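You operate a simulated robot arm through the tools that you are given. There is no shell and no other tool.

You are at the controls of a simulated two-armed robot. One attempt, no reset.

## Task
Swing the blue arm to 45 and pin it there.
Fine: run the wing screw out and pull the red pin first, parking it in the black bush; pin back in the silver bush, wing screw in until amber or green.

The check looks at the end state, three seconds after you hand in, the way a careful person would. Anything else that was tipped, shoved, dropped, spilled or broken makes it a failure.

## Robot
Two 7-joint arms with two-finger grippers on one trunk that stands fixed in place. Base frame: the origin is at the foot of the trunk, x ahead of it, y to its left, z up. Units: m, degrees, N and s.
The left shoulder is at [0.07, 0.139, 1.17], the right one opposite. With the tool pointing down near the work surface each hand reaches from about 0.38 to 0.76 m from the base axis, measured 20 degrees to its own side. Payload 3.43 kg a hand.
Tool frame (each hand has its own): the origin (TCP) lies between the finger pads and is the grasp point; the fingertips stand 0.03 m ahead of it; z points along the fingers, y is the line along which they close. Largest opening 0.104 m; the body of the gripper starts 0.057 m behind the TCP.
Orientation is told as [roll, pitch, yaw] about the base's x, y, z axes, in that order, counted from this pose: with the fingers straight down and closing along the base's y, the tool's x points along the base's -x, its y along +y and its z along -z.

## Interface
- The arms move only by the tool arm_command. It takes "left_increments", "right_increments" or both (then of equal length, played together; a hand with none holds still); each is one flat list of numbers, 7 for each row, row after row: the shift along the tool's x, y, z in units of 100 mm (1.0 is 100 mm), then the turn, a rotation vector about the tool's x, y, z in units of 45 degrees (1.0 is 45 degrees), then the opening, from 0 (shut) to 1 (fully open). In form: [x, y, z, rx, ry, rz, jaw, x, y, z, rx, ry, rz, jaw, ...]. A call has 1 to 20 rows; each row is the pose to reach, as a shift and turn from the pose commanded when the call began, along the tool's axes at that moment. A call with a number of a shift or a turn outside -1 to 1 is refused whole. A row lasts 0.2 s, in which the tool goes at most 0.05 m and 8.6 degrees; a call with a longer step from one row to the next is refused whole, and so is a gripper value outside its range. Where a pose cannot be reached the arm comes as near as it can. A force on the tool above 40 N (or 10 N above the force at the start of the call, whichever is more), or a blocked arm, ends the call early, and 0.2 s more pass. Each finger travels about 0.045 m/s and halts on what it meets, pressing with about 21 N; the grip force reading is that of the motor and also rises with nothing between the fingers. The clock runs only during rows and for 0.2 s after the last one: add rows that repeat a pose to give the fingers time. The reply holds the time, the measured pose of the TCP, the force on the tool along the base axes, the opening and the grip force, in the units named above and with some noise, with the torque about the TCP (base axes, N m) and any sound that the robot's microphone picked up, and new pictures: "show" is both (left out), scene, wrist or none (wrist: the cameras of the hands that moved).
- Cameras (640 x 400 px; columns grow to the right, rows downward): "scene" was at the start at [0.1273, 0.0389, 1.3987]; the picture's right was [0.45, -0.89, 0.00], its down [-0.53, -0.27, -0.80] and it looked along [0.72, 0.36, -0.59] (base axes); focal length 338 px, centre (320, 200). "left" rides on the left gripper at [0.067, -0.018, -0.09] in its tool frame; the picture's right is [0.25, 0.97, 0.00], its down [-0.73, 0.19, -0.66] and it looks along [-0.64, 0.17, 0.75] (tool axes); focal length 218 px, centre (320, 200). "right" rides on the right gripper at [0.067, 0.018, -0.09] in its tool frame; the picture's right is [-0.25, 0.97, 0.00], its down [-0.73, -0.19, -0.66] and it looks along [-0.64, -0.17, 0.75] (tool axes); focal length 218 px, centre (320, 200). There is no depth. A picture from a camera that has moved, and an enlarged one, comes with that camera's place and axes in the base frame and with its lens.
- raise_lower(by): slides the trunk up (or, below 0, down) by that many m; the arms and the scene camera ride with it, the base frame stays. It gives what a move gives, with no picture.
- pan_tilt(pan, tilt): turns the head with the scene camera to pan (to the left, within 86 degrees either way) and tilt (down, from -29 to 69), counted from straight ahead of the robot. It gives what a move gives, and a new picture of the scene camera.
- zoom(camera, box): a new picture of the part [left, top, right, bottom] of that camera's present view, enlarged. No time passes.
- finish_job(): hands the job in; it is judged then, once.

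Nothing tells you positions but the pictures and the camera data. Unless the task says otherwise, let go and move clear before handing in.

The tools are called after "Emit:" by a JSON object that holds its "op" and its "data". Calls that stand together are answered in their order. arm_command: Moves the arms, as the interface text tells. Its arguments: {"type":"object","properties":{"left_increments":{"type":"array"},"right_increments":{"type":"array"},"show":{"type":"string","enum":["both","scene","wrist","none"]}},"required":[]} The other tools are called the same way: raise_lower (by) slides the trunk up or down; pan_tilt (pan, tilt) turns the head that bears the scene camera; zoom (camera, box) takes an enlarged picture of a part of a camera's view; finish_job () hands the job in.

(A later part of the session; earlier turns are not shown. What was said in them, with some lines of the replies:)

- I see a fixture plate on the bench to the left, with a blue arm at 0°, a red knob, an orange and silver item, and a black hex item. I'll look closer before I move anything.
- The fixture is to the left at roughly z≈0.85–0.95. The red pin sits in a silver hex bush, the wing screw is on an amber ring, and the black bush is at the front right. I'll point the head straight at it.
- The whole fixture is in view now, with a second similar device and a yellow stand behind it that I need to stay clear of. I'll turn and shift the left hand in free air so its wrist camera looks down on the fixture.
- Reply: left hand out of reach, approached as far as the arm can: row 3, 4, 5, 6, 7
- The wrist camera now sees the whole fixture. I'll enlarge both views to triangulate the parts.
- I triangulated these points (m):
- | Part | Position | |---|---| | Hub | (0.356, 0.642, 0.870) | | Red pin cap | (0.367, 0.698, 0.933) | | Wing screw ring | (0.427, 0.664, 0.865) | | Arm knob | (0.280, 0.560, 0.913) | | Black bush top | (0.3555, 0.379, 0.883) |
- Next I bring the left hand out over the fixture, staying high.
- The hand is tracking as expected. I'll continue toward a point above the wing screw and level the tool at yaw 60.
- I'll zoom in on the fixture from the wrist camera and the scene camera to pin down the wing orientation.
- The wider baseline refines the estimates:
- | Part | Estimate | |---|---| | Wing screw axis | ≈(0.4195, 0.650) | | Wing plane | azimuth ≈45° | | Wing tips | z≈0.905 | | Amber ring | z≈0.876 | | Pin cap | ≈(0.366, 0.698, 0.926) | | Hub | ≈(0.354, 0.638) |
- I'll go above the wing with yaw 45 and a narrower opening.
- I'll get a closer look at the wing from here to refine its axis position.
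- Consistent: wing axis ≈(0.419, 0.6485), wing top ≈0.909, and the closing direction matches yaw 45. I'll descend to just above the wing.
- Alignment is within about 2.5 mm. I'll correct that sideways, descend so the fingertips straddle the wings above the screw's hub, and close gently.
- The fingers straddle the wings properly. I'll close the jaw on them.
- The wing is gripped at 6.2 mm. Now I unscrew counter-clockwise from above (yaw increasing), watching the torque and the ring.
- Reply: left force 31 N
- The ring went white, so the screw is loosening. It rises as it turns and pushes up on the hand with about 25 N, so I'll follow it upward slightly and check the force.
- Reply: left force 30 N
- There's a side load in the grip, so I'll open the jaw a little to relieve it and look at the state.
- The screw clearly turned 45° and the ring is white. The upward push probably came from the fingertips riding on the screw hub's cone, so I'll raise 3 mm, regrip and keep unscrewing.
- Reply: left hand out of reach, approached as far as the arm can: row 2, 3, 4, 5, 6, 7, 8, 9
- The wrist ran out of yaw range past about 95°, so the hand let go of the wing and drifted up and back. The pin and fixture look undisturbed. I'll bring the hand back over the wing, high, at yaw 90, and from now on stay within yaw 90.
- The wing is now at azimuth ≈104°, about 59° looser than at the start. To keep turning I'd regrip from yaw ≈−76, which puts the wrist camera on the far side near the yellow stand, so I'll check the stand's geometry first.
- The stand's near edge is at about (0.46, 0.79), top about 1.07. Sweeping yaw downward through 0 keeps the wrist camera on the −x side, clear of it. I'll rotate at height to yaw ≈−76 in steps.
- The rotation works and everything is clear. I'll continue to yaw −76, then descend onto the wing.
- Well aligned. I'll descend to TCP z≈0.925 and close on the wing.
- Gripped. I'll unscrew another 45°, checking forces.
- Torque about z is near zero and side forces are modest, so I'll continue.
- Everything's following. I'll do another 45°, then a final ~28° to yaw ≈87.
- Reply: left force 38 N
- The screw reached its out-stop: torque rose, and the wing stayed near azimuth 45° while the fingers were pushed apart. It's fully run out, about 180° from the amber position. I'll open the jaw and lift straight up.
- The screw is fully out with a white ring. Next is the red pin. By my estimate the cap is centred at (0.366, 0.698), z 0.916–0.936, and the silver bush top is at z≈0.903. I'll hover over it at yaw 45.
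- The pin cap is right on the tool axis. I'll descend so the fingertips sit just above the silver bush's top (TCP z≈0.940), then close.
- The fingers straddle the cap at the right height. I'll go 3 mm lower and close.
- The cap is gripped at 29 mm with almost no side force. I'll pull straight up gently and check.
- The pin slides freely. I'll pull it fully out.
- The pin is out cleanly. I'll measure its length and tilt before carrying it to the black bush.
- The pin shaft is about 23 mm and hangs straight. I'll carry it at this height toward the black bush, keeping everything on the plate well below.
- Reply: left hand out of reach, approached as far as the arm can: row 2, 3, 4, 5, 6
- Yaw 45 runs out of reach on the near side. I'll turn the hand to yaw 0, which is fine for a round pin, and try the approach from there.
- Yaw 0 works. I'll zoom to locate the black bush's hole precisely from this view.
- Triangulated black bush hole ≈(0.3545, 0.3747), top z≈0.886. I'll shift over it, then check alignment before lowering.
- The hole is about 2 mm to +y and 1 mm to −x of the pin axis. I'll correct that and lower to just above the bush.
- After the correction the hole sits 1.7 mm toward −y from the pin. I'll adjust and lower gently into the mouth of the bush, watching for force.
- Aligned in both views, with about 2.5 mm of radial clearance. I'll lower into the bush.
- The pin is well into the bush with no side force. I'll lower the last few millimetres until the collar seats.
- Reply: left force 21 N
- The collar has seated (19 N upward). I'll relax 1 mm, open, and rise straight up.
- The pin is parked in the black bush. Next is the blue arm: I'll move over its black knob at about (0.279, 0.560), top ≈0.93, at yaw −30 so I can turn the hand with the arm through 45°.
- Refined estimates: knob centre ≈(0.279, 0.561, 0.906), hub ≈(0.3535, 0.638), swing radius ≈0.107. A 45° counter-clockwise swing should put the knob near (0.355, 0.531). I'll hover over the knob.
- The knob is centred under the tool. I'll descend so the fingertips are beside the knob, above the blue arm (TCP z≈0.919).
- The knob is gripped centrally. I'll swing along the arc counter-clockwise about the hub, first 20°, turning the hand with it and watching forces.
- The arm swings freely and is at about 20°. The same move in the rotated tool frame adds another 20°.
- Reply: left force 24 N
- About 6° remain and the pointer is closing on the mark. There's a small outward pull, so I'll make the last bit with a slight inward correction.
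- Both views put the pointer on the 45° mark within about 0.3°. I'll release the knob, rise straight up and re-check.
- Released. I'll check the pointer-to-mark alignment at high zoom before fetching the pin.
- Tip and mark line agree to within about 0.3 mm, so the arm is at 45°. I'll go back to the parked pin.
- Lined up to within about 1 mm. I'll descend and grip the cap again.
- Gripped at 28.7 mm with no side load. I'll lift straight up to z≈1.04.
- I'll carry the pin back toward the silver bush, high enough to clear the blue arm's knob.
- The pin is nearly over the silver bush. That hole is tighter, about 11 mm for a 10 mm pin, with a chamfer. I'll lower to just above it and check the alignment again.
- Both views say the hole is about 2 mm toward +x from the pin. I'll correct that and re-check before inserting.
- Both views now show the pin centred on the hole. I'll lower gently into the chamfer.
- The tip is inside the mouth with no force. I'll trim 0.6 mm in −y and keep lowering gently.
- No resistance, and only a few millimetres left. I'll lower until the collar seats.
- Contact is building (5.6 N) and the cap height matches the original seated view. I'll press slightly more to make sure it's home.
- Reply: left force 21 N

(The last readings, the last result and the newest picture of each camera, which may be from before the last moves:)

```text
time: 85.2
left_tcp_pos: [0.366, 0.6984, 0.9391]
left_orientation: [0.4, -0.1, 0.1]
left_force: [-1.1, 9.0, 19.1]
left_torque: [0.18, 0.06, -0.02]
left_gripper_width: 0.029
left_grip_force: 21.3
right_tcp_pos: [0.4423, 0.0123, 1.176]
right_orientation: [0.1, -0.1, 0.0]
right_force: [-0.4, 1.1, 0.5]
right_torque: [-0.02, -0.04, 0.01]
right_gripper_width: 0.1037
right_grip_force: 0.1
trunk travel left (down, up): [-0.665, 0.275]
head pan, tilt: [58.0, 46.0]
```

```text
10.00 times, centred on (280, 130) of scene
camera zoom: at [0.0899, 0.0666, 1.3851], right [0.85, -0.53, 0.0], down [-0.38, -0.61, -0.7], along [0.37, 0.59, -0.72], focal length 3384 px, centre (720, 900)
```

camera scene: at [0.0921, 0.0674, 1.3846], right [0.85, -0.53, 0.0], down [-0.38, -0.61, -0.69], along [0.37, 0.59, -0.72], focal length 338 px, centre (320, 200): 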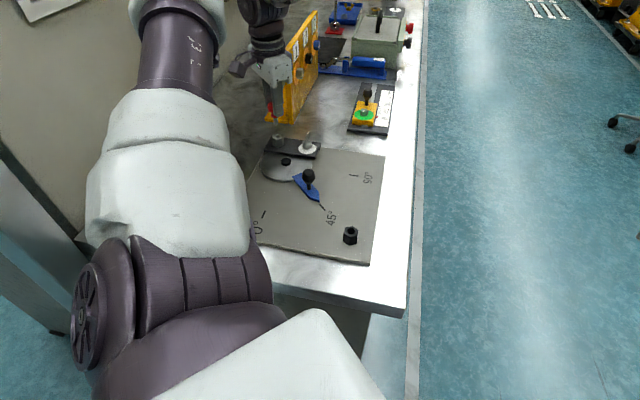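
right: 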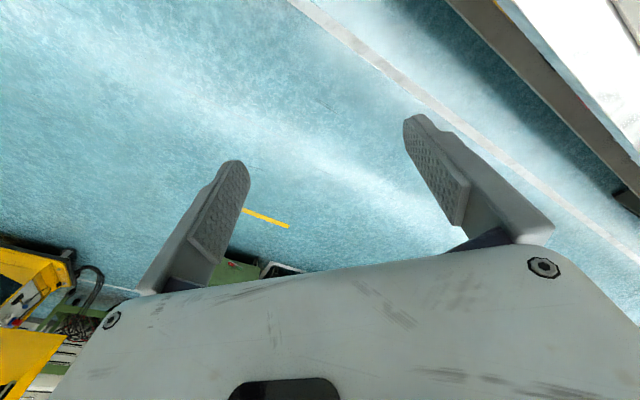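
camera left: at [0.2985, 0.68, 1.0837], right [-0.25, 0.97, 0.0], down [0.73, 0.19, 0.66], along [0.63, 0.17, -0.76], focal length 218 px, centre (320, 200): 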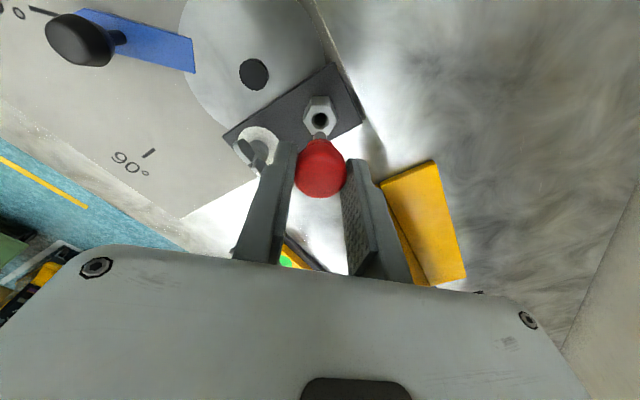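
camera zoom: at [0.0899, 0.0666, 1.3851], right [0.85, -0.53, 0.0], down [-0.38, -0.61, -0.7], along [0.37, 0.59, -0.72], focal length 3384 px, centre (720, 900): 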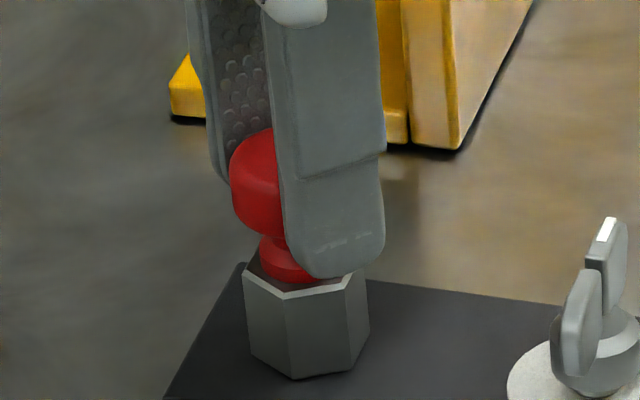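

It's firmly seated (19 N, the same as in the black bush). I'll relax, open, and lift straight up.

Emit:
{"op": "arm_command", "data": {"left_increments": [0, 0, -0.02, 0, 0, 0, 0, 0, 0, -0.025, 0, 0, 0, 0.2, 0, 0, -0.025, 0, 0, 0, 0.5, 0, 0, -0.025, 0, 0, 0, 0.55, 0, 0, -0.025, 0, 0, 0, 0.55], "show": "none"}}

Emit:
{"op": "arm_command", "data": {"left_increments": [0, 0, -0.2, 0, 0, 0, 0.55, 0, 0, -0.4, 0, 0, 0, 0.55, 0, 0, -0.6, 0, 0, 0, 0.55, 0, 0, -0.8, 0, 0, 0, 0.55, 0, 0, -0.8, 0, 0, 0, 0.55], "show": "both"}}

Emit:
{"op": "zoom", "data": {"camera": "scene", "box": [255, 110, 335, 170]}}

Emit:
{"op": "zoom", "data": {"camera": "scene", "box": [300, 180, 332, 220]}}

```text
time: 86.4
left_tcp_pos: [0.3672, 0.6989, 0.939]
left_orientation: [0.1, 0.2, 0.0]
left_force: [-0.6, 0.5, -0.5]
left_torque: [0.02, 0.04, -0.04]
left_gripper_width: 0.0572
left_grip_force: 0.1
right_tcp_pos: [0.4437, 0.0148, 1.1741]
right_orientation: [0.0, 0.0, 0.0]
right_force: [-0.5, -0.6, 0.4]
right_torque: [-0.03, -0.01, 0.01]
right_gripper_width: 0.1038
right_grip_force: 0.0
trunk travel left (down, up): [-0.665, 0.275]
head pan, tilt: [58.0, 46.0]
```

```text
time: 87.6
left_tcp_pos: [0.3693, 0.7007, 1.0188]
left_orientation: [0.1, 0.1, 0.0]
left_force: [0.0, -1.3, -1.0]
left_torque: [0.03, -0.02, 0.02]
left_gripper_width: 0.0575
left_grip_force: 0.1
right_tcp_pos: [0.4448, 0.0149, 1.1746]
right_orientation: [0.1, 0.0, 0.0]
right_force: [0.5, 0.3, 0.0]
right_torque: [0.02, 0.02, -0.01]
right_gripper_width: 0.104
right_grip_force: 0.2
trunk travel left (down, up): [-0.665, 0.275]
head pan, tilt: [58.0, 46.0]
camera scene: at [0.0921, 0.0684, 1.3845], right [0.85, -0.53, 0.0], down [-0.38, -0.61, -0.69], along [0.37, 0.59, -0.72], focal length 338 px, centre (320, 200)
camera left: at [0.3012, 0.6822, 1.1086], right [-0.25, 0.97, 0.0], down [0.73, 0.19, 0.66], along [0.63, 0.17, -0.76], focal length 218 px, centre (320, 200)
```

scene: 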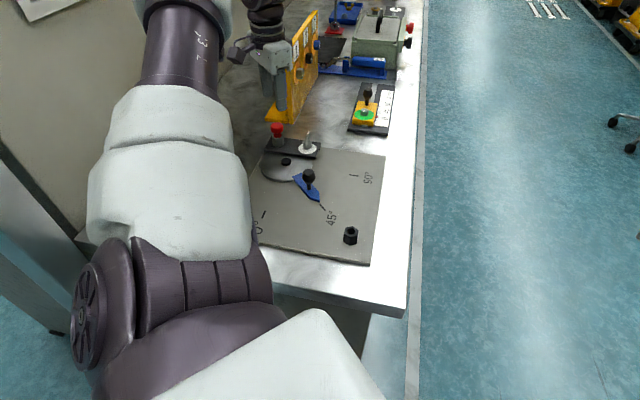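
left: 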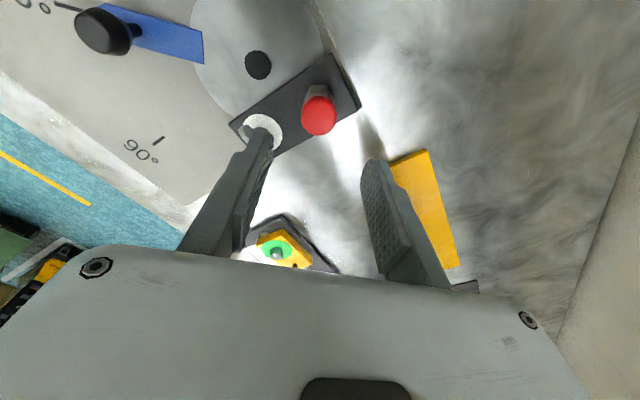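

```text
6.67 times, centred on (295, 140) of scene
camera zoom: at [0.0921, 0.0684, 1.3845], right [0.85, -0.53, 0.0], down [-0.38, -0.61, -0.69], along [0.37, 0.59, -0.72], focal length 2256 px, centre (487, 600)
```

zoom: 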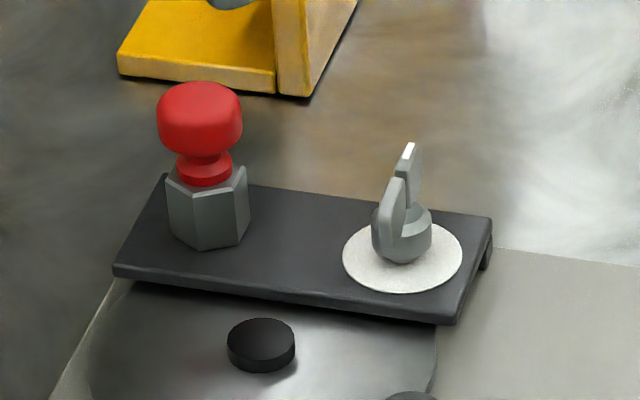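

```text
10.00 times, centred on (316, 200) of scene
camera zoom: at [0.0921, 0.0684, 1.3845], right [0.85, -0.53, 0.0], down [-0.38, -0.61, -0.69], along [0.37, 0.59, -0.72], focal length 3384 px, centre (360, 200)
```

zoom: 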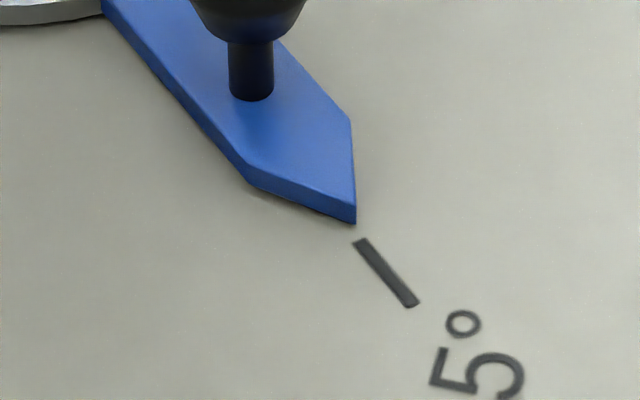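

The pin cap and collar match the original seated view, and the pointer hasn't moved off 45°. Now the wing screw. I'll go above it at yaw 45 so I can turn it clockwise.

Emit:
{"op": "arm_command", "data": {"left_increments": [-0.08, -0.085, 0, 0, 0, -0.16, 0.5, -0.16, -0.17, 0, 0, 0, -0.33, 0.45, -0.25, -0.255, 0, 0, 0, -0.5, 0.4, -0.34, -0.34, 0, 0, 0, -0.66, 0.4, -0.42, -0.425, 0, 0, 0, -0.83, 0.4, -0.5, -0.51, 0, 0, 0, -1, 0.4, -0.5, -0.51, 0, 0, 0, -1, 0.4], "show": "both"}}

Emit:
{"op": "zoom", "data": {"camera": "left", "box": [260, 60, 380, 150]}}

```text
time: 89.2
left_tcp_pos: [0.4177, 0.6472, 1.0193]
left_orientation: [0.3, 0.0, 45.1]
left_force: [-0.2, -0.4, -0.2]
left_torque: [-0.02, -0.03, 0.02]
left_gripper_width: 0.0416
left_grip_force: 0.0
right_tcp_pos: [0.444, 0.0142, 1.1752]
right_orientation: [0.1, 0.0, 0.0]
right_force: [-0.1, 0.6, -0.1]
right_torque: [-0.01, 0.0, -0.04]
right_gripper_width: 0.1041
right_grip_force: 0.0
trunk travel left (down, up): [-0.665, 0.275]
head pan, tilt: [58.0, 46.0]
camera scene: at [0.0919, 0.0682, 1.3846], right [0.85, -0.53, 0.0], down [-0.38, -0.61, -0.69], along [0.37, 0.59, -0.72], focal length 338 px, centre (320, 200)
camera left: at [0.3829, 0.5872, 1.1091], right [-0.86, 0.5, 0.0], down [0.38, 0.65, 0.66], along [0.33, 0.57, -0.75], focal length 218 px, centre (320, 200)
```

scene: 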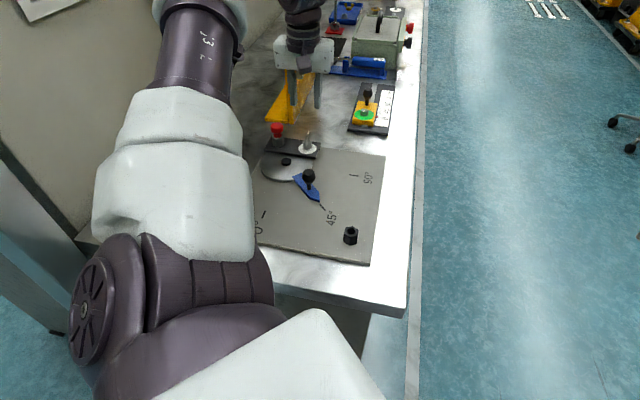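
left: 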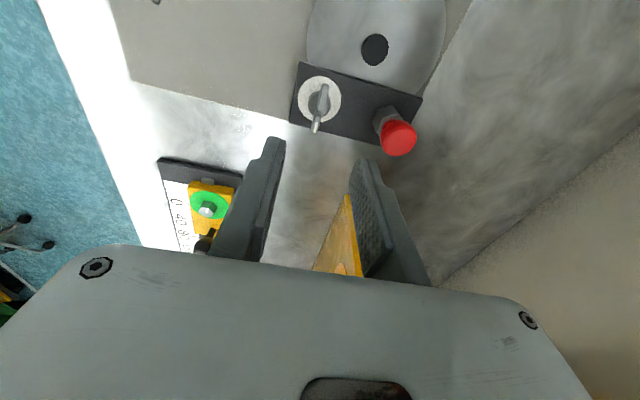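

```text
4.44 times, centred on (320, 105) of left
camera zoom: at [0.3829, 0.5872, 1.1091], right [-0.86, 0.5, 0.0], down [0.38, 0.65, 0.66], along [0.33, 0.57, -0.75], focal length 970 px, centre (320, 622)
```

zoom: 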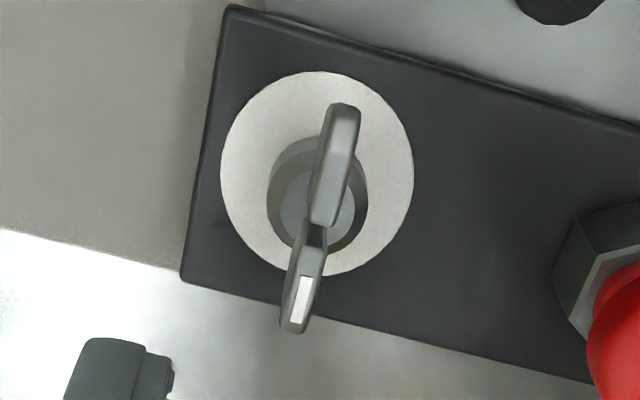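

The wing is aligned with the gripper at yaw 45. I'll descend to TCP z≈0.929 and close.

Emit:
{"op": "arm_command", "data": {"left_increments": [0, 0, 0.2, -0.006, 0, 0, 0.4, 0, 0, 0.4, -0.006, 0, 0, 0.4, 0, 0, 0.6, -0.006, 0, 0, 0.4, 0, 0, 0.75, -0.006, 0, 0, 0.4, 0, 0, 0.9, -0.006, 0, 0, 0.4, 0, 0, 0.9, -0.006, 0, 0, 0.4], "show": "wrist"}}

Emit:
{"op": "zoom", "data": {"camera": "scene", "box": [275, 110, 335, 160]}}

```text
time: 90.6
left_tcp_pos: [0.4166, 0.647, 0.9291]
left_orientation: [0.3, -0.1, 45.0]
left_force: [-0.5, -0.7, 0.1]
left_torque: [-0.01, 0.02, -0.03]
left_gripper_width: 0.0413
left_grip_force: 0.1
right_tcp_pos: [0.4444, 0.0137, 1.1747]
right_orientation: [0.2, -0.1, -0.1]
right_force: [0.8, -0.6, 0.2]
right_torque: [-0.03, 0.02, -0.02]
right_gripper_width: 0.1041
right_grip_force: 0.1
trunk travel left (down, up): [-0.665, 0.275]
head pan, tilt: [58.0, 46.0]
camera left: at [0.3824, 0.5873, 1.018], right [-0.86, 0.5, 0.01], down [0.38, 0.65, 0.66], along [0.33, 0.57, -0.75], focal length 218 px, centre (320, 200)
```

left: 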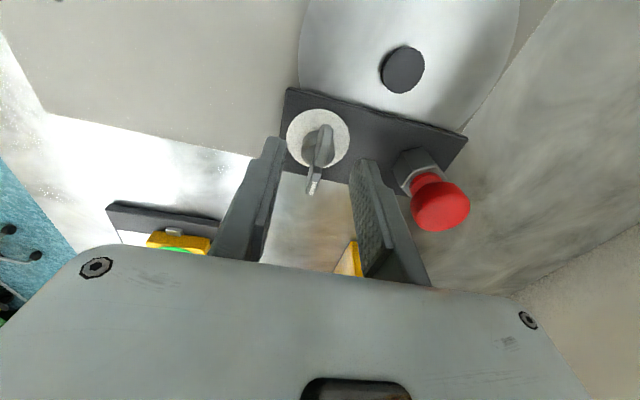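

```text
8.00 times, centred on (305, 135) of scene
camera zoom: at [0.0919, 0.0678, 1.3846], right [0.85, -0.53, 0.0], down [-0.38, -0.61, -0.69], along [0.37, 0.59, -0.72], focal length 2707 px, centre (440, 720)
```

zoom: 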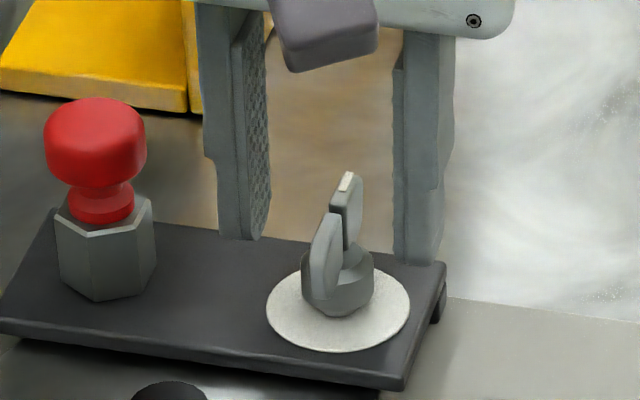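

Emit:
{"op": "arm_command", "data": {"left_increments": [0, 0, 0, 0, 0, 0, 0.2, 0, 0, 0, 0, 0, 0, 0, 0, 0, 0, 0, 0, 0, 0, 0, 0, 0, 0, 0, 0, 0, 0, 0, 0, 0, 0, 0, 0], "show": "none"}}

Emit:
{"op": "zoom", "data": {"camera": "scene", "box": [275, 110, 335, 160]}}

```text
time: 91.8
left_tcp_pos: [0.4182, 0.647, 0.9288]
left_orientation: [0.3, 0.0, 45.1]
left_force: [2.6, -5.4, -3.5]
left_torque: [0.0, -0.21, 0.02]
left_gripper_width: 0.0059
left_grip_force: 39.7
right_tcp_pos: [0.4454, 0.0127, 1.1744]
right_orientation: [0.2, -0.1, 0.0]
right_force: [-0.4, -0.7, -0.1]
right_torque: [0.0, -0.03, 0.02]
right_gripper_width: 0.1041
right_grip_force: 0.0
trunk travel left (down, up): [-0.665, 0.275]
head pan, tilt: [58.0, 46.0]
```

```text
8.00 times, centred on (305, 135) of scene
camera zoom: at [0.0929, 0.0674, 1.3845], right [0.85, -0.53, 0.0], down [-0.38, -0.61, -0.69], along [0.37, 0.59, -0.72], focal length 2707 px, centre (440, 720)
```

zoom: 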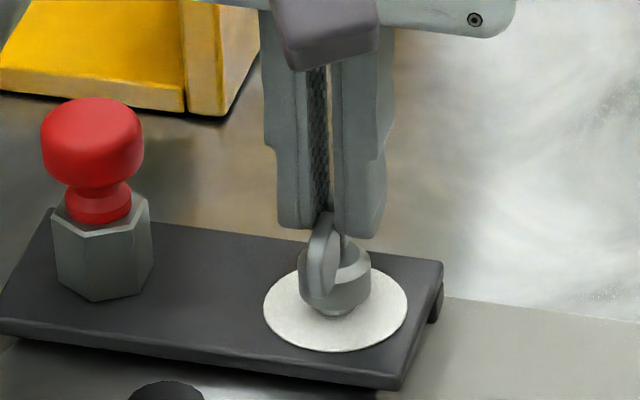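

Gripped at 5.9 mm. I'll turn clockwise 45°, following the screw down about 1 mm.

Emit:
{"op": "arm_command", "data": {"left_increments": [0, 0, 0.001, 0, 0, 0.14, 0, 0, 0, 0.003, 0, 0, 0.28, 0, 0, 0, 0.004, 0, 0, 0.42, 0, 0, 0, 0.006, 0, 0, 0.56, 0, 0, 0, 0.007, 0, 0, 0.7, 0, 0, 0, 0.009, 0, 0, 0.85, 0, 0, 0, 0.01, 0, 0, 1, 0, 0, 0, 0.01, 0, 0, 1, 0], "show": "none"}}

Emit:
{"op": "zoom", "data": {"camera": "scene", "box": [255, 110, 335, 170]}}

```text
time: 93.6
left_tcp_pos: [0.4182, 0.6463, 0.928]
left_orientation: [0.3, 0.3, -0.1]
left_force: [3.7, -7.5, -7.8]
left_torque: [-0.16, -0.91, 0.0]
left_gripper_width: 0.0061
left_grip_force: 39.9
right_tcp_pos: [0.4459, 0.0131, 1.175]
right_orientation: [0.0, 0.0, 0.1]
right_force: [-0.3, 0.5, -0.1]
right_torque: [-0.03, 0.03, 0.03]
right_gripper_width: 0.1039
right_grip_force: 0.0
trunk travel left (down, up): [-0.665, 0.275]
head pan, tilt: [58.0, 46.0]
```

```text
6.67 times, centred on (295, 140) of scene
camera zoom: at [0.0933, 0.0676, 1.3845], right [0.85, -0.53, 0.0], down [-0.38, -0.61, -0.69], along [0.37, 0.59, -0.72], focal length 2256 px, centre (487, 600)
```

zoom: 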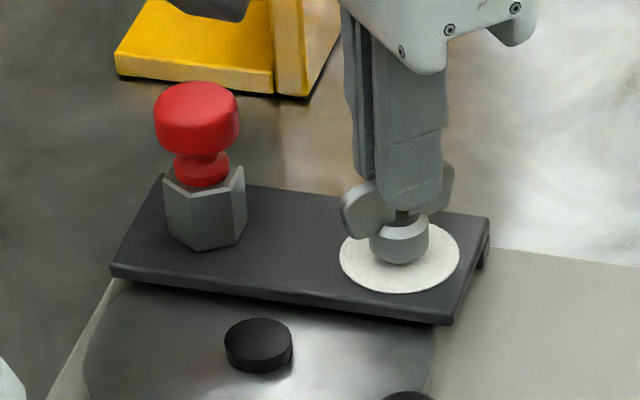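

The screw is turning in cleanly and the ring is still white. I'll continue another 45°.

Emit:
{"op": "arm_command", "data": {"left_increments": [0, 0, 0.001, 0, 0, 0.14, 0, 0, 0, 0.003, 0, 0, 0.28, 0, 0, 0, 0.004, 0, 0, 0.42, 0, 0, 0, 0.006, 0, 0, 0.56, 0, 0, 0, 0.007, 0, 0, 0.7, 0, 0, 0, 0.009, 0, 0, 0.85, 0, 0, 0, 0.01, 0, 0, 1, 0, 0, 0, 0.01, 0, 0, 1, 0], "show": "none"}}

Emit:
{"op": "zoom", "data": {"camera": "scene", "box": [255, 110, 335, 170]}}

```text
time: 95.4
left_tcp_pos: [0.4181, 0.6476, 0.926]
left_orientation: [0.0, 0.6, -45.1]
left_force: [2.9, -12.7, -11.2]
left_torque: [-0.4, -0.27, 0.03]
left_gripper_width: 0.0061
left_grip_force: 39.7
right_tcp_pos: [0.4459, 0.0137, 1.1736]
right_orientation: [0.1, 0.0, 0.0]
right_force: [-0.1, -0.3, 0.8]
right_torque: [0.01, 0.01, -0.03]
right_gripper_width: 0.1041
right_grip_force: 0.0
trunk travel left (down, up): [-0.665, 0.275]
head pan, tilt: [58.0, 46.0]
```

```text
6.67 times, centred on (295, 140) of scene
camera zoom: at [0.0938, 0.0674, 1.3844], right [0.85, -0.53, 0.0], down [-0.38, -0.61, -0.69], along [0.37, 0.59, -0.72], focal length 2256 px, centre (487, 600)
```

zoom: 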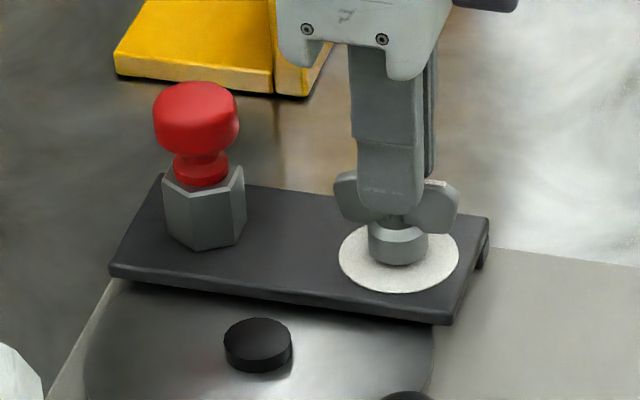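

Another 45°, following down a bit more since the screw pulls down (−11 N).

Emit:
{"op": "arm_command", "data": {"left_increments": [0, 0, 0.004, 0, 0, 0.12, 0, 0, 0, 0.007, 0, 0, 0.24, 0, 0, 0, 0.01, 0, 0, 0.36, 0, 0, 0, 0.012, 0, 0, 0.48, 0, 0, 0, 0.014, 0, 0, 0.6, 0, 0, 0, 0.016, 0, 0, 0.72, 0, 0, 0, 0.018, 0, 0, 0.86, 0, 0, 0, 0.02, 0, 0, 1, 0, 0, 0, 0.02, 0, 0, 1, 0], "show": "scene"}}

Emit:
{"op": "zoom", "data": {"camera": "scene", "box": [255, 110, 335, 170]}}

```text
time: 97.4
left_tcp_pos: [0.4164, 0.6475, 0.9252]
left_orientation: [-0.5, 0.3, -90.1]
left_force: [-0.9, -16.1, -11.5]
left_torque: [0.12, -0.04, 0.06]
left_gripper_width: 0.006
left_grip_force: 39.6
right_tcp_pos: [0.4452, 0.0132, 1.1747]
right_orientation: [0.1, 0.0, 0.0]
right_force: [0.4, -0.6, -1.1]
right_torque: [-0.02, -0.02, 0.0]
right_gripper_width: 0.1039
right_grip_force: 0.1
trunk travel left (down, up): [-0.665, 0.275]
head pan, tilt: [58.0, 46.0]
camera scene: at [0.0931, 0.0666, 1.3845], right [0.85, -0.53, 0.0], down [-0.38, -0.61, -0.69], along [0.37, 0.59, -0.72], focal length 338 px, centre (320, 200)
```

scene: 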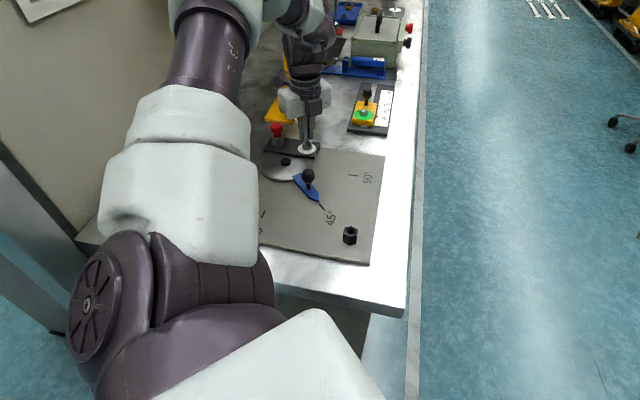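

```text
6.67 times, centred on (295, 140) of scene
camera zoom: at [0.0931, 0.0666, 1.3845], right [0.85, -0.53, 0.0], down [-0.38, -0.61, -0.69], along [0.37, 0.59, -0.72], focal length 2256 px, centre (487, 600)
```

zoom: 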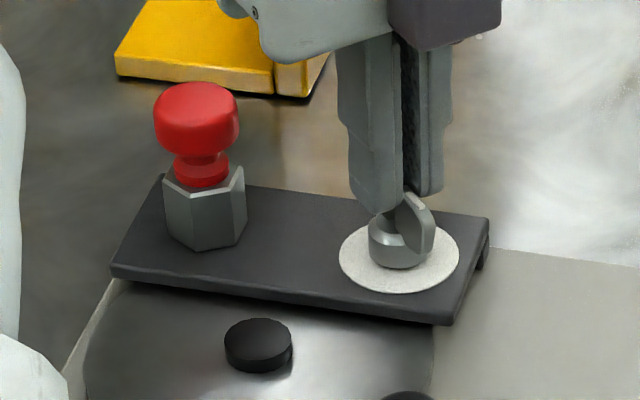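

135° in, ring still white, and amber should appear within the last 45°. I'll continue in small steps while checking reach and ring colour.

Emit:
{"op": "arm_command", "data": {"left_increments": [0, 0, 0.002, 0, 0, 0.11, 0, 0, 0, 0.004, 0, 0, 0.22, 0, 0, 0, 0.006, 0, 0, 0.33, 0, 0, 0, 0.006, 0, 0, 0.33, 0], "show": "none"}}

Emit:
{"op": "zoom", "data": {"camera": "scene", "box": [255, 90, 335, 170]}}

```text
time: 98.4
left_tcp_pos: [0.4171, 0.647, 0.9256]
left_orientation: [-0.4, 0.2, -104.9]
left_force: [-1.7, -15.7, -10.6]
left_torque: [0.07, -0.12, 0.01]
left_gripper_width: 0.006
left_grip_force: 40.0
right_tcp_pos: [0.4439, 0.0128, 1.1736]
right_orientation: [0.2, 0.0, -0.1]
right_force: [-0.4, 0.4, -0.2]
right_torque: [0.0, 0.01, 0.01]
right_gripper_width: 0.1039
right_grip_force: 0.1
trunk travel left (down, up): [-0.665, 0.275]
head pan, tilt: [58.0, 46.0]
```

```text
5.00 times, centred on (295, 130) of scene
camera zoom: at [0.0925, 0.0663, 1.3846], right [0.85, -0.53, 0.0], down [-0.38, -0.61, -0.7], along [0.37, 0.59, -0.72], focal length 1692 px, centre (445, 550)
```

zoom: 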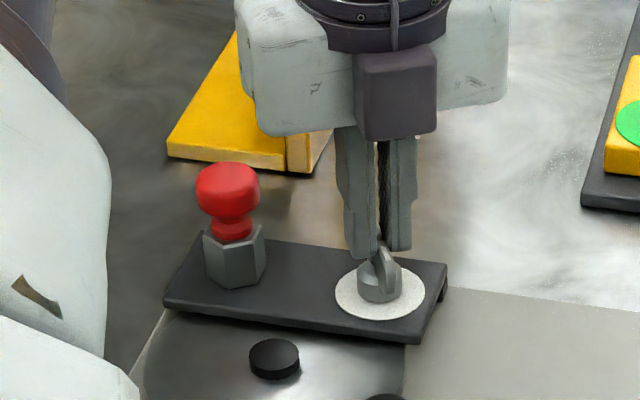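

Emit:
{"op": "arm_command", "data": {"left_increments": [0, 0, 0.002, 0, 0, 0.11, 0, 0, 0, 0.004, 0, 0, 0.22, 0, 0, 0, 0.006, 0, 0, 0.33, 0, 0, 0, 0.006, 0, 0, 0.33, 0], "show": "none"}}

Emit:
{"op": "zoom", "data": {"camera": "scene", "box": [255, 90, 335, 170]}}

```text
time: 99.4
left_tcp_pos: [0.4189, 0.6475, 0.9232]
left_orientation: [-0.5, 0.2, -119.7]
left_force: [-1.8, -12.5, -7.4]
left_torque: [0.24, -0.27, 0.0]
left_gripper_width: 0.0063
left_grip_force: 39.9
right_tcp_pos: [0.4454, 0.0131, 1.175]
right_orientation: [0.1, 0.0, 0.0]
right_force: [0.7, -0.5, -0.3]
right_torque: [0.0, -0.01, -0.02]
right_gripper_width: 0.1038
right_grip_force: 0.1
trunk travel left (down, up): [-0.665, 0.275]
head pan, tilt: [58.0, 46.0]
```

```text
5.00 times, centred on (295, 130) of scene
camera zoom: at [0.0923, 0.0666, 1.3847], right [0.85, -0.53, 0.0], down [-0.38, -0.61, -0.7], along [0.37, 0.59, -0.72], focal length 1692 px, centre (445, 550)
```

zoom: 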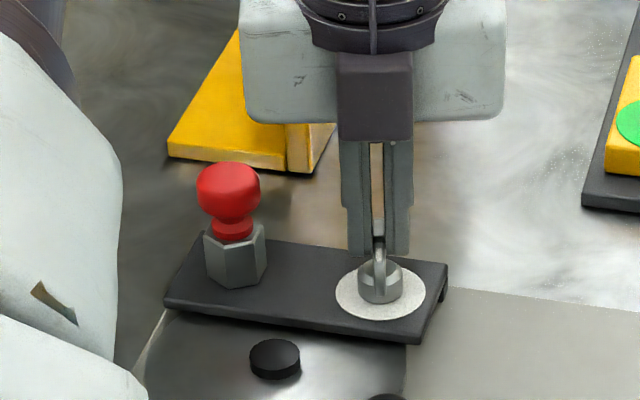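

Still white at about 165° in. I'll go 12° more.

Emit:
{"op": "arm_command", "data": {"left_increments": [0, 0, 0.002, 0, 0, 0.09, 0, 0, 0, 0.003, 0, 0, 0.18, 0, 0, 0, 0.004, 0, 0, 0.27, 0, 0, 0, 0.004, 0, 0, 0.27, 0], "show": "none"}}

Emit:
{"op": "zoom", "data": {"camera": "scene", "box": [255, 90, 335, 170]}}

```text
time: 100.4
left_tcp_pos: [0.4175, 0.6465, 0.9234]
left_orientation: [-0.4, 0.1, -131.9]
left_force: [-2.3, -12.0, -6.8]
left_torque: [-0.14, -0.11, 0.03]
left_gripper_width: 0.0059
left_grip_force: 40.2
right_tcp_pos: [0.4444, 0.0136, 1.1747]
right_orientation: [0.0, 0.0, 0.0]
right_force: [0.0, -0.4, 1.1]
right_torque: [-0.02, 0.0, 0.02]
right_gripper_width: 0.1042
right_grip_force: 0.1
trunk travel left (down, up): [-0.665, 0.275]
head pan, tilt: [58.0, 46.0]
```

```text
5.00 times, centred on (295, 130) of scene
camera zoom: at [0.0923, 0.0667, 1.3846], right [0.85, -0.53, 0.0], down [-0.38, -0.61, -0.69], along [0.37, 0.59, -0.72], focal length 1692 px, centre (445, 550)
```

zoom: 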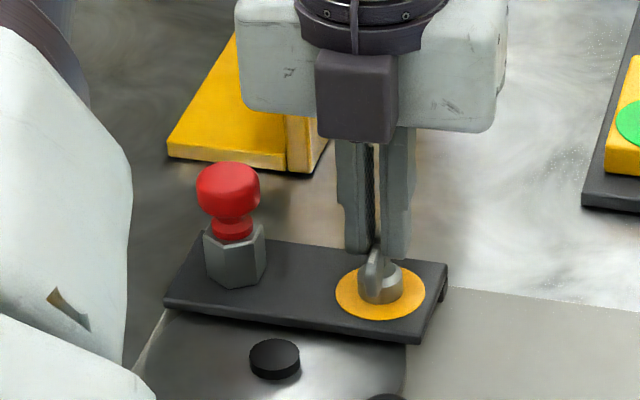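

The ring just turned amber. I'll go a few degrees further so it isn't right on the edge of the band.

Emit:
{"op": "arm_command", "data": {"left_increments": [0, 0, 0.001, 0, 0, 0.06, 0, 0, 0, 0.002, 0, 0, 0.12, 0, 0, 0, 0.002, 0, 0, 0.12, 0], "show": "none"}}

Emit:
{"op": "zoom", "data": {"camera": "scene", "box": [255, 90, 335, 170]}}

```text
time: 101.2
left_tcp_pos: [0.418, 0.6467, 0.9239]
left_orientation: [-0.5, 0.0, -137.4]
left_force: [-1.1, -11.5, -8.3]
left_torque: [0.14, -0.42, 0.14]
left_gripper_width: 0.006
left_grip_force: 40.1
right_tcp_pos: [0.446, 0.0134, 1.1757]
right_orientation: [0.1, 0.1, 0.1]
right_force: [0.1, -0.4, 0.0]
right_torque: [0.01, 0.01, -0.01]
right_gripper_width: 0.1037
right_grip_force: 0.0
trunk travel left (down, up): [-0.665, 0.275]
head pan, tilt: [58.0, 46.0]
```

```text
5.00 times, centred on (295, 130) of scene
camera zoom: at [0.0927, 0.067, 1.3846], right [0.85, -0.53, 0.0], down [-0.38, -0.61, -0.69], along [0.37, 0.59, -0.72], focal length 1692 px, centre (445, 550)
```

zoom: 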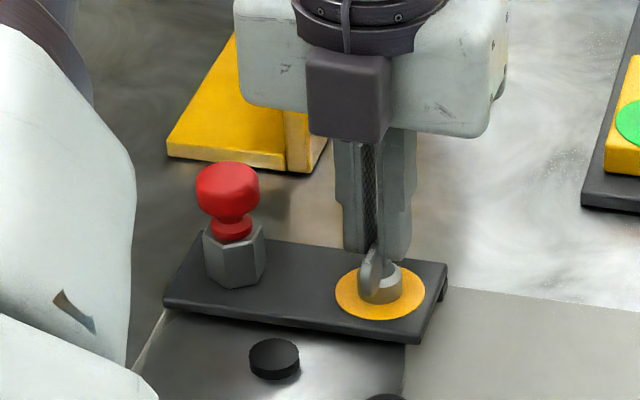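

Amber holds and the resisting torque is starting to rise. One more small step for margin.

Emit:
{"op": "arm_command", "data": {"left_increments": [0, 0, 0.001, 0, 0, 0.06, 0, 0, 0, 0.002, 0, 0, 0.12, 0, 0, 0, 0.002, 0, 0, 0.12, 0], "show": "none"}}

Emit:
{"op": "zoom", "data": {"camera": "scene", "box": [255, 90, 335, 170]}}

```text
time: 102.0
left_tcp_pos: [0.4192, 0.647, 0.9223]
left_orientation: [-0.4, -0.1, -142.6]
left_force: [0.5, -9.2, -2.1]
left_torque: [-0.34, 0.15, 0.33]
left_gripper_width: 0.0058
left_grip_force: 39.6
right_tcp_pos: [0.4451, 0.0126, 1.1751]
right_orientation: [0.1, 0.0, 0.0]
right_force: [0.2, 0.0, 0.0]
right_torque: [-0.03, -0.04, 0.02]
right_gripper_width: 0.104
right_grip_force: 0.1
trunk travel left (down, up): [-0.665, 0.275]
head pan, tilt: [58.0, 46.0]
```

```text
5.00 times, centred on (295, 130) of scene
camera zoom: at [0.0924, 0.0666, 1.3847], right [0.85, -0.53, 0.0], down [-0.38, -0.61, -0.69], along [0.37, 0.59, -0.72], focal length 1692 px, centre (445, 550)
```

zoom: 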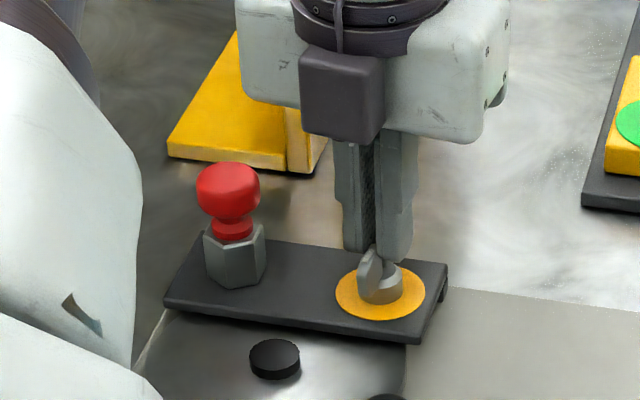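

The ring is solidly amber, with about 0.33 N·m of torque and roughly 12° into the band. I'll stop here, release, and lift straight up.

Emit:
{"op": "arm_command", "data": {"left_increments": [0, 0, 0, 0, 0, 0, 0.15, 0, 0, 0, 0, 0, 0, 0.35, 0, 0, 0, 0, 0, 0, 0.45, 0, 0, 0, 0, 0, 0, 0.45], "show": "none"}}

Emit:
{"op": "arm_command", "data": {"left_increments": [0, 0, -0.2, 0, 0, 0, 0.45, 0, 0, -0.4, 0, 0, 0, 0.45, 0, 0, -0.6, 0, 0, 0, 0.45, 0, 0, -0.8, 0, 0, 0, 0.45, 0, 0, -1, 0, 0, 0, 0.45, 0, 0, -1, 0, 0, 0, 0.45], "show": "both"}}

Emit:
{"op": "zoom", "data": {"camera": "scene", "box": [255, 110, 335, 170]}}

```text
time: 103.0
left_tcp_pos: [0.4184, 0.6489, 0.9221]
left_orientation: [-0.4, 0.0, -142.6]
left_force: [0.9, -0.1, 0.9]
left_torque: [0.02, 0.05, -0.01]
left_gripper_width: 0.0467
left_grip_force: 0.0
right_tcp_pos: [0.4449, 0.0151, 1.1753]
right_orientation: [0.1, 0.0, 0.0]
right_force: [0.5, -0.2, -0.3]
right_torque: [0.0, 0.0, 0.02]
right_gripper_width: 0.1041
right_grip_force: 0.1
trunk travel left (down, up): [-0.665, 0.275]
head pan, tilt: [58.0, 46.0]
```

```text
time: 104.4
left_tcp_pos: [0.4167, 0.6471, 1.0228]
left_orientation: [-0.4, -0.1, -142.5]
left_force: [0.8, 1.1, 0.1]
left_torque: [-0.01, -0.01, 0.02]
left_gripper_width: 0.0469
left_grip_force: 0.0
right_tcp_pos: [0.4444, 0.0137, 1.1746]
right_orientation: [0.2, 0.0, 0.1]
right_force: [-0.7, -0.1, 0.1]
right_torque: [-0.02, 0.01, 0.02]
right_gripper_width: 0.104
right_grip_force: 0.1
trunk travel left (down, up): [-0.665, 0.275]
head pan, tilt: [58.0, 46.0]
camera scene: at [0.0923, 0.0684, 1.3845], right [0.85, -0.53, 0.0], down [-0.38, -0.61, -0.69], along [0.37, 0.59, -0.72], focal length 338 px, centre (320, 200)
camera left: at [0.4604, 0.7015, 1.1125], right [0.79, -0.62, -0.01], down [-0.46, -0.6, 0.66], along [-0.41, -0.51, -0.75], focal length 218 px, centre (320, 200)
```

scene: 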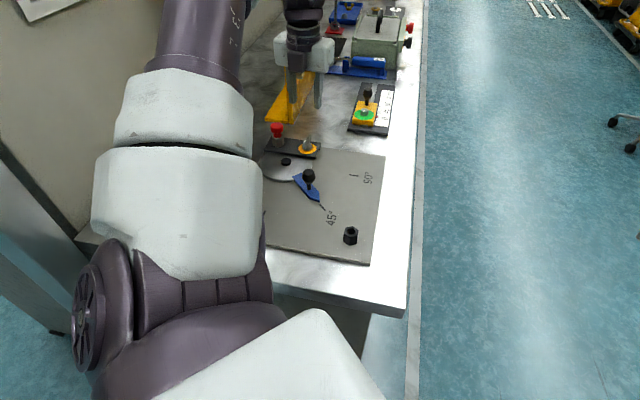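
left: 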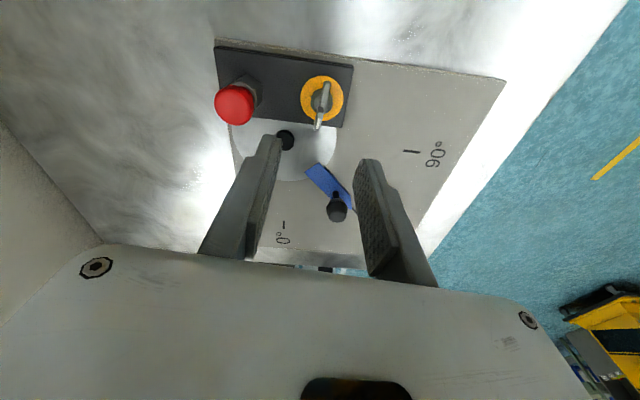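

```text
6.67 times, centred on (295, 140) of scene
camera zoom: at [0.0923, 0.0684, 1.3845], right [0.85, -0.53, 0.0], down [-0.38, -0.61, -0.69], along [0.37, 0.59, -0.72], focal length 2256 px, centre (487, 600)
```

zoom: 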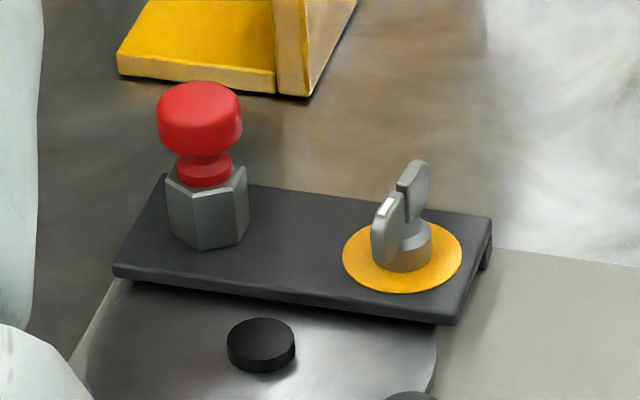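

The ring is amber, the pin is seated and the arm is at 45°. I'll move the hand clear, back toward the robot and up.

Emit:
{"op": "arm_command", "data": {"left_increments": [-0.1, 0.04, -0.15, 0, 0, -0.14, 0.45, -0.25, 0.1, -0.3, 0, 0, -0.28, 0.45, -0.4, 0.18, -0.3, 0, 0, -0.42, 0.45, -0.55, 0.25, -0.3, 0, 0, -0.56, 0.45, -0.7, 0.32, -0.3, 0, 0, -0.7, 0.45, -0.85, 0.38, -0.3, 0, 0, -0.85, 0.45, -1, 0.44, -0.3, 0, 0, -1, 0.45, -1, 0.44, -0.3, 0, 0, -1, 0.45], "show": "none"}}

Emit:
{"op": "arm_command", "data": {"left_increments": [0, 0, -0.2, 0, 0, -0.15, 0.45, 0, 0, -0.4, 0, 0, -0.3, 0.45, 0, 0, -0.6, 0, 0, -0.45, 0.45, 0, 0, -0.8, 0, 0, -0.6, 0.45, 0, 0, -0.8, 0, 0, -0.6, 0.45], "show": "both"}}

Emit:
{"op": "zoom", "data": {"camera": "scene", "box": [230, 90, 400, 270]}}

Emit:
{"op": "zoom", "data": {"camera": "scene", "box": [300, 180, 332, 220]}}

```text
time: 106.2
left_tcp_pos: [0.3663, 0.5521, 1.0516]
left_orientation: [-0.4, 0.2, -97.5]
left_force: [-0.6, -0.4, 0.0]
left_torque: [0.03, 0.01, -0.02]
left_gripper_width: 0.0466
left_grip_force: 0.0
right_tcp_pos: [0.4445, 0.014, 1.1749]
right_orientation: [0.2, -0.1, 0.1]
right_force: [0.1, 0.2, -0.2]
right_torque: [0.02, 0.02, -0.02]
right_gripper_width: 0.1041
right_grip_force: 0.0
trunk travel left (down, up): [-0.665, 0.275]
head pan, tilt: [58.0, 46.0]
```

```text
time: 107.4
left_tcp_pos: [0.3663, 0.5499, 1.133]
left_orientation: [-0.1, 0.4, -70.5]
left_force: [-0.5, -0.2, -0.6]
left_torque: [0.0, 0.0, 0.0]
left_gripper_width: 0.0469
left_grip_force: 0.0
right_tcp_pos: [0.444, 0.0139, 1.1745]
right_orientation: [0.1, 0.0, 0.0]
right_force: [-0.4, -0.7, -0.1]
right_torque: [0.03, 0.02, 0.0]
right_gripper_width: 0.104
right_grip_force: 0.1
trunk travel left (down, up): [-0.665, 0.275]
head pan, tilt: [58.0, 46.0]
camera scene: at [0.0922, 0.0683, 1.3845], right [0.85, -0.53, 0.0], down [-0.38, -0.61, -0.69], along [0.37, 0.59, -0.72], focal length 338 px, centre (320, 200)
camera left: at [0.3276, 0.608, 1.2228], right [0.83, 0.56, 0.0], down [0.43, -0.63, 0.65], along [0.36, -0.54, -0.76], focal length 218 px, centre (320, 200)
```

scene: 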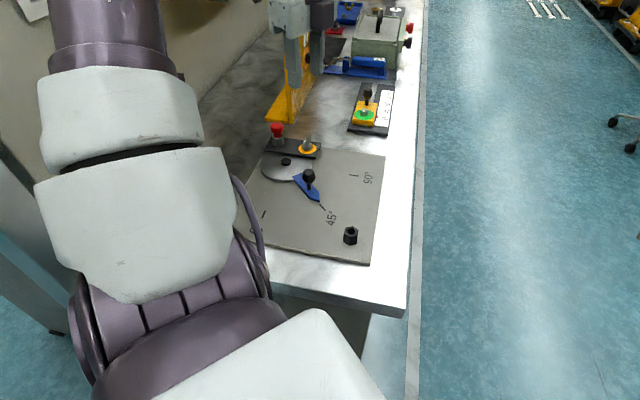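
left: 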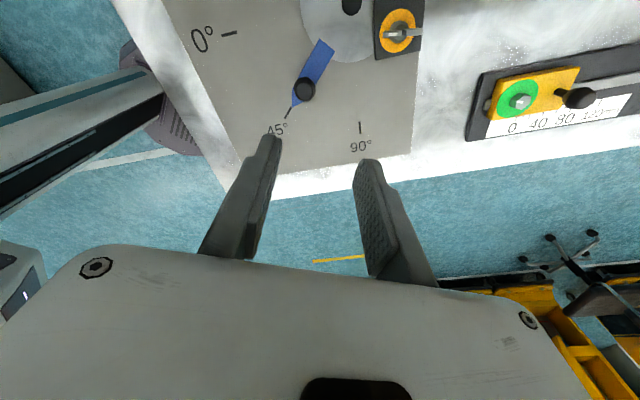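

```text
2.22 times, centred on (315, 180) of scene
camera zoom: at [0.0922, 0.0683, 1.3845], right [0.85, -0.53, 0.0], down [-0.38, -0.61, -0.69], along [0.37, 0.59, -0.72], focal length 752 px, centre (331, 244)
```

zoom: 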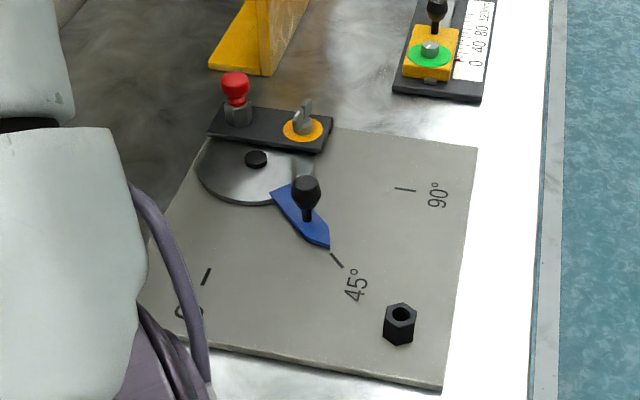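

```text
10.00 times, centred on (316, 200) of scene
camera zoom: at [0.0922, 0.0683, 1.3845], right [0.85, -0.53, 0.0], down [-0.38, -0.61, -0.69], along [0.37, 0.59, -0.72], focal length 3384 px, centre (360, 200)
```

zoom: 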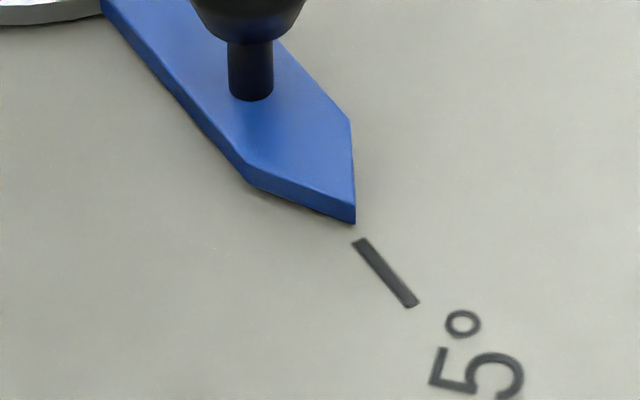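

Final check from both cameras:
- **Blue arm:** the pointer is on the 45° mark.
- **Red pin:** it is fully seated in the silver bush, and the black bush is empty.
- **Wing screw:** the ring is amber.
- **Surroundings:** nothing else has moved, and the hand is clear.

I'm handing in the job.

Emit:
{"op": "finish_job", "data": {}}

```text
The job is handed in.
```

The blue arm is swung to 45° and pinned there, and I've handed the job in. The result of the check hasn't come back to me.

- **Wing screw out:** I ran it out counter-clockwise to its stop, about 180°, and its ring went white.
- **Red pin:** I pulled it, parked it in the black bush, then put it back in the silver bush. It pressed home with about 19 N, and the cap sits at the same height as at the start.
- **Blue arm:** the pointer is on the 45° mark, within about 0.3 mm at the tip by the camera views. I didn't push on the arm to test that the pin locks it.
- **Wing screw in:** the ring turned amber, and I went on about 10° further so it isn't at the edge of the band. It was still amber after I let go.

While I was unscrewing the wing screw, the left wrist ran out of turning range. The hand let go and drifted up and back, past the pin. I saw no contact and nothing moved.

Both hands are clear of the fixture.
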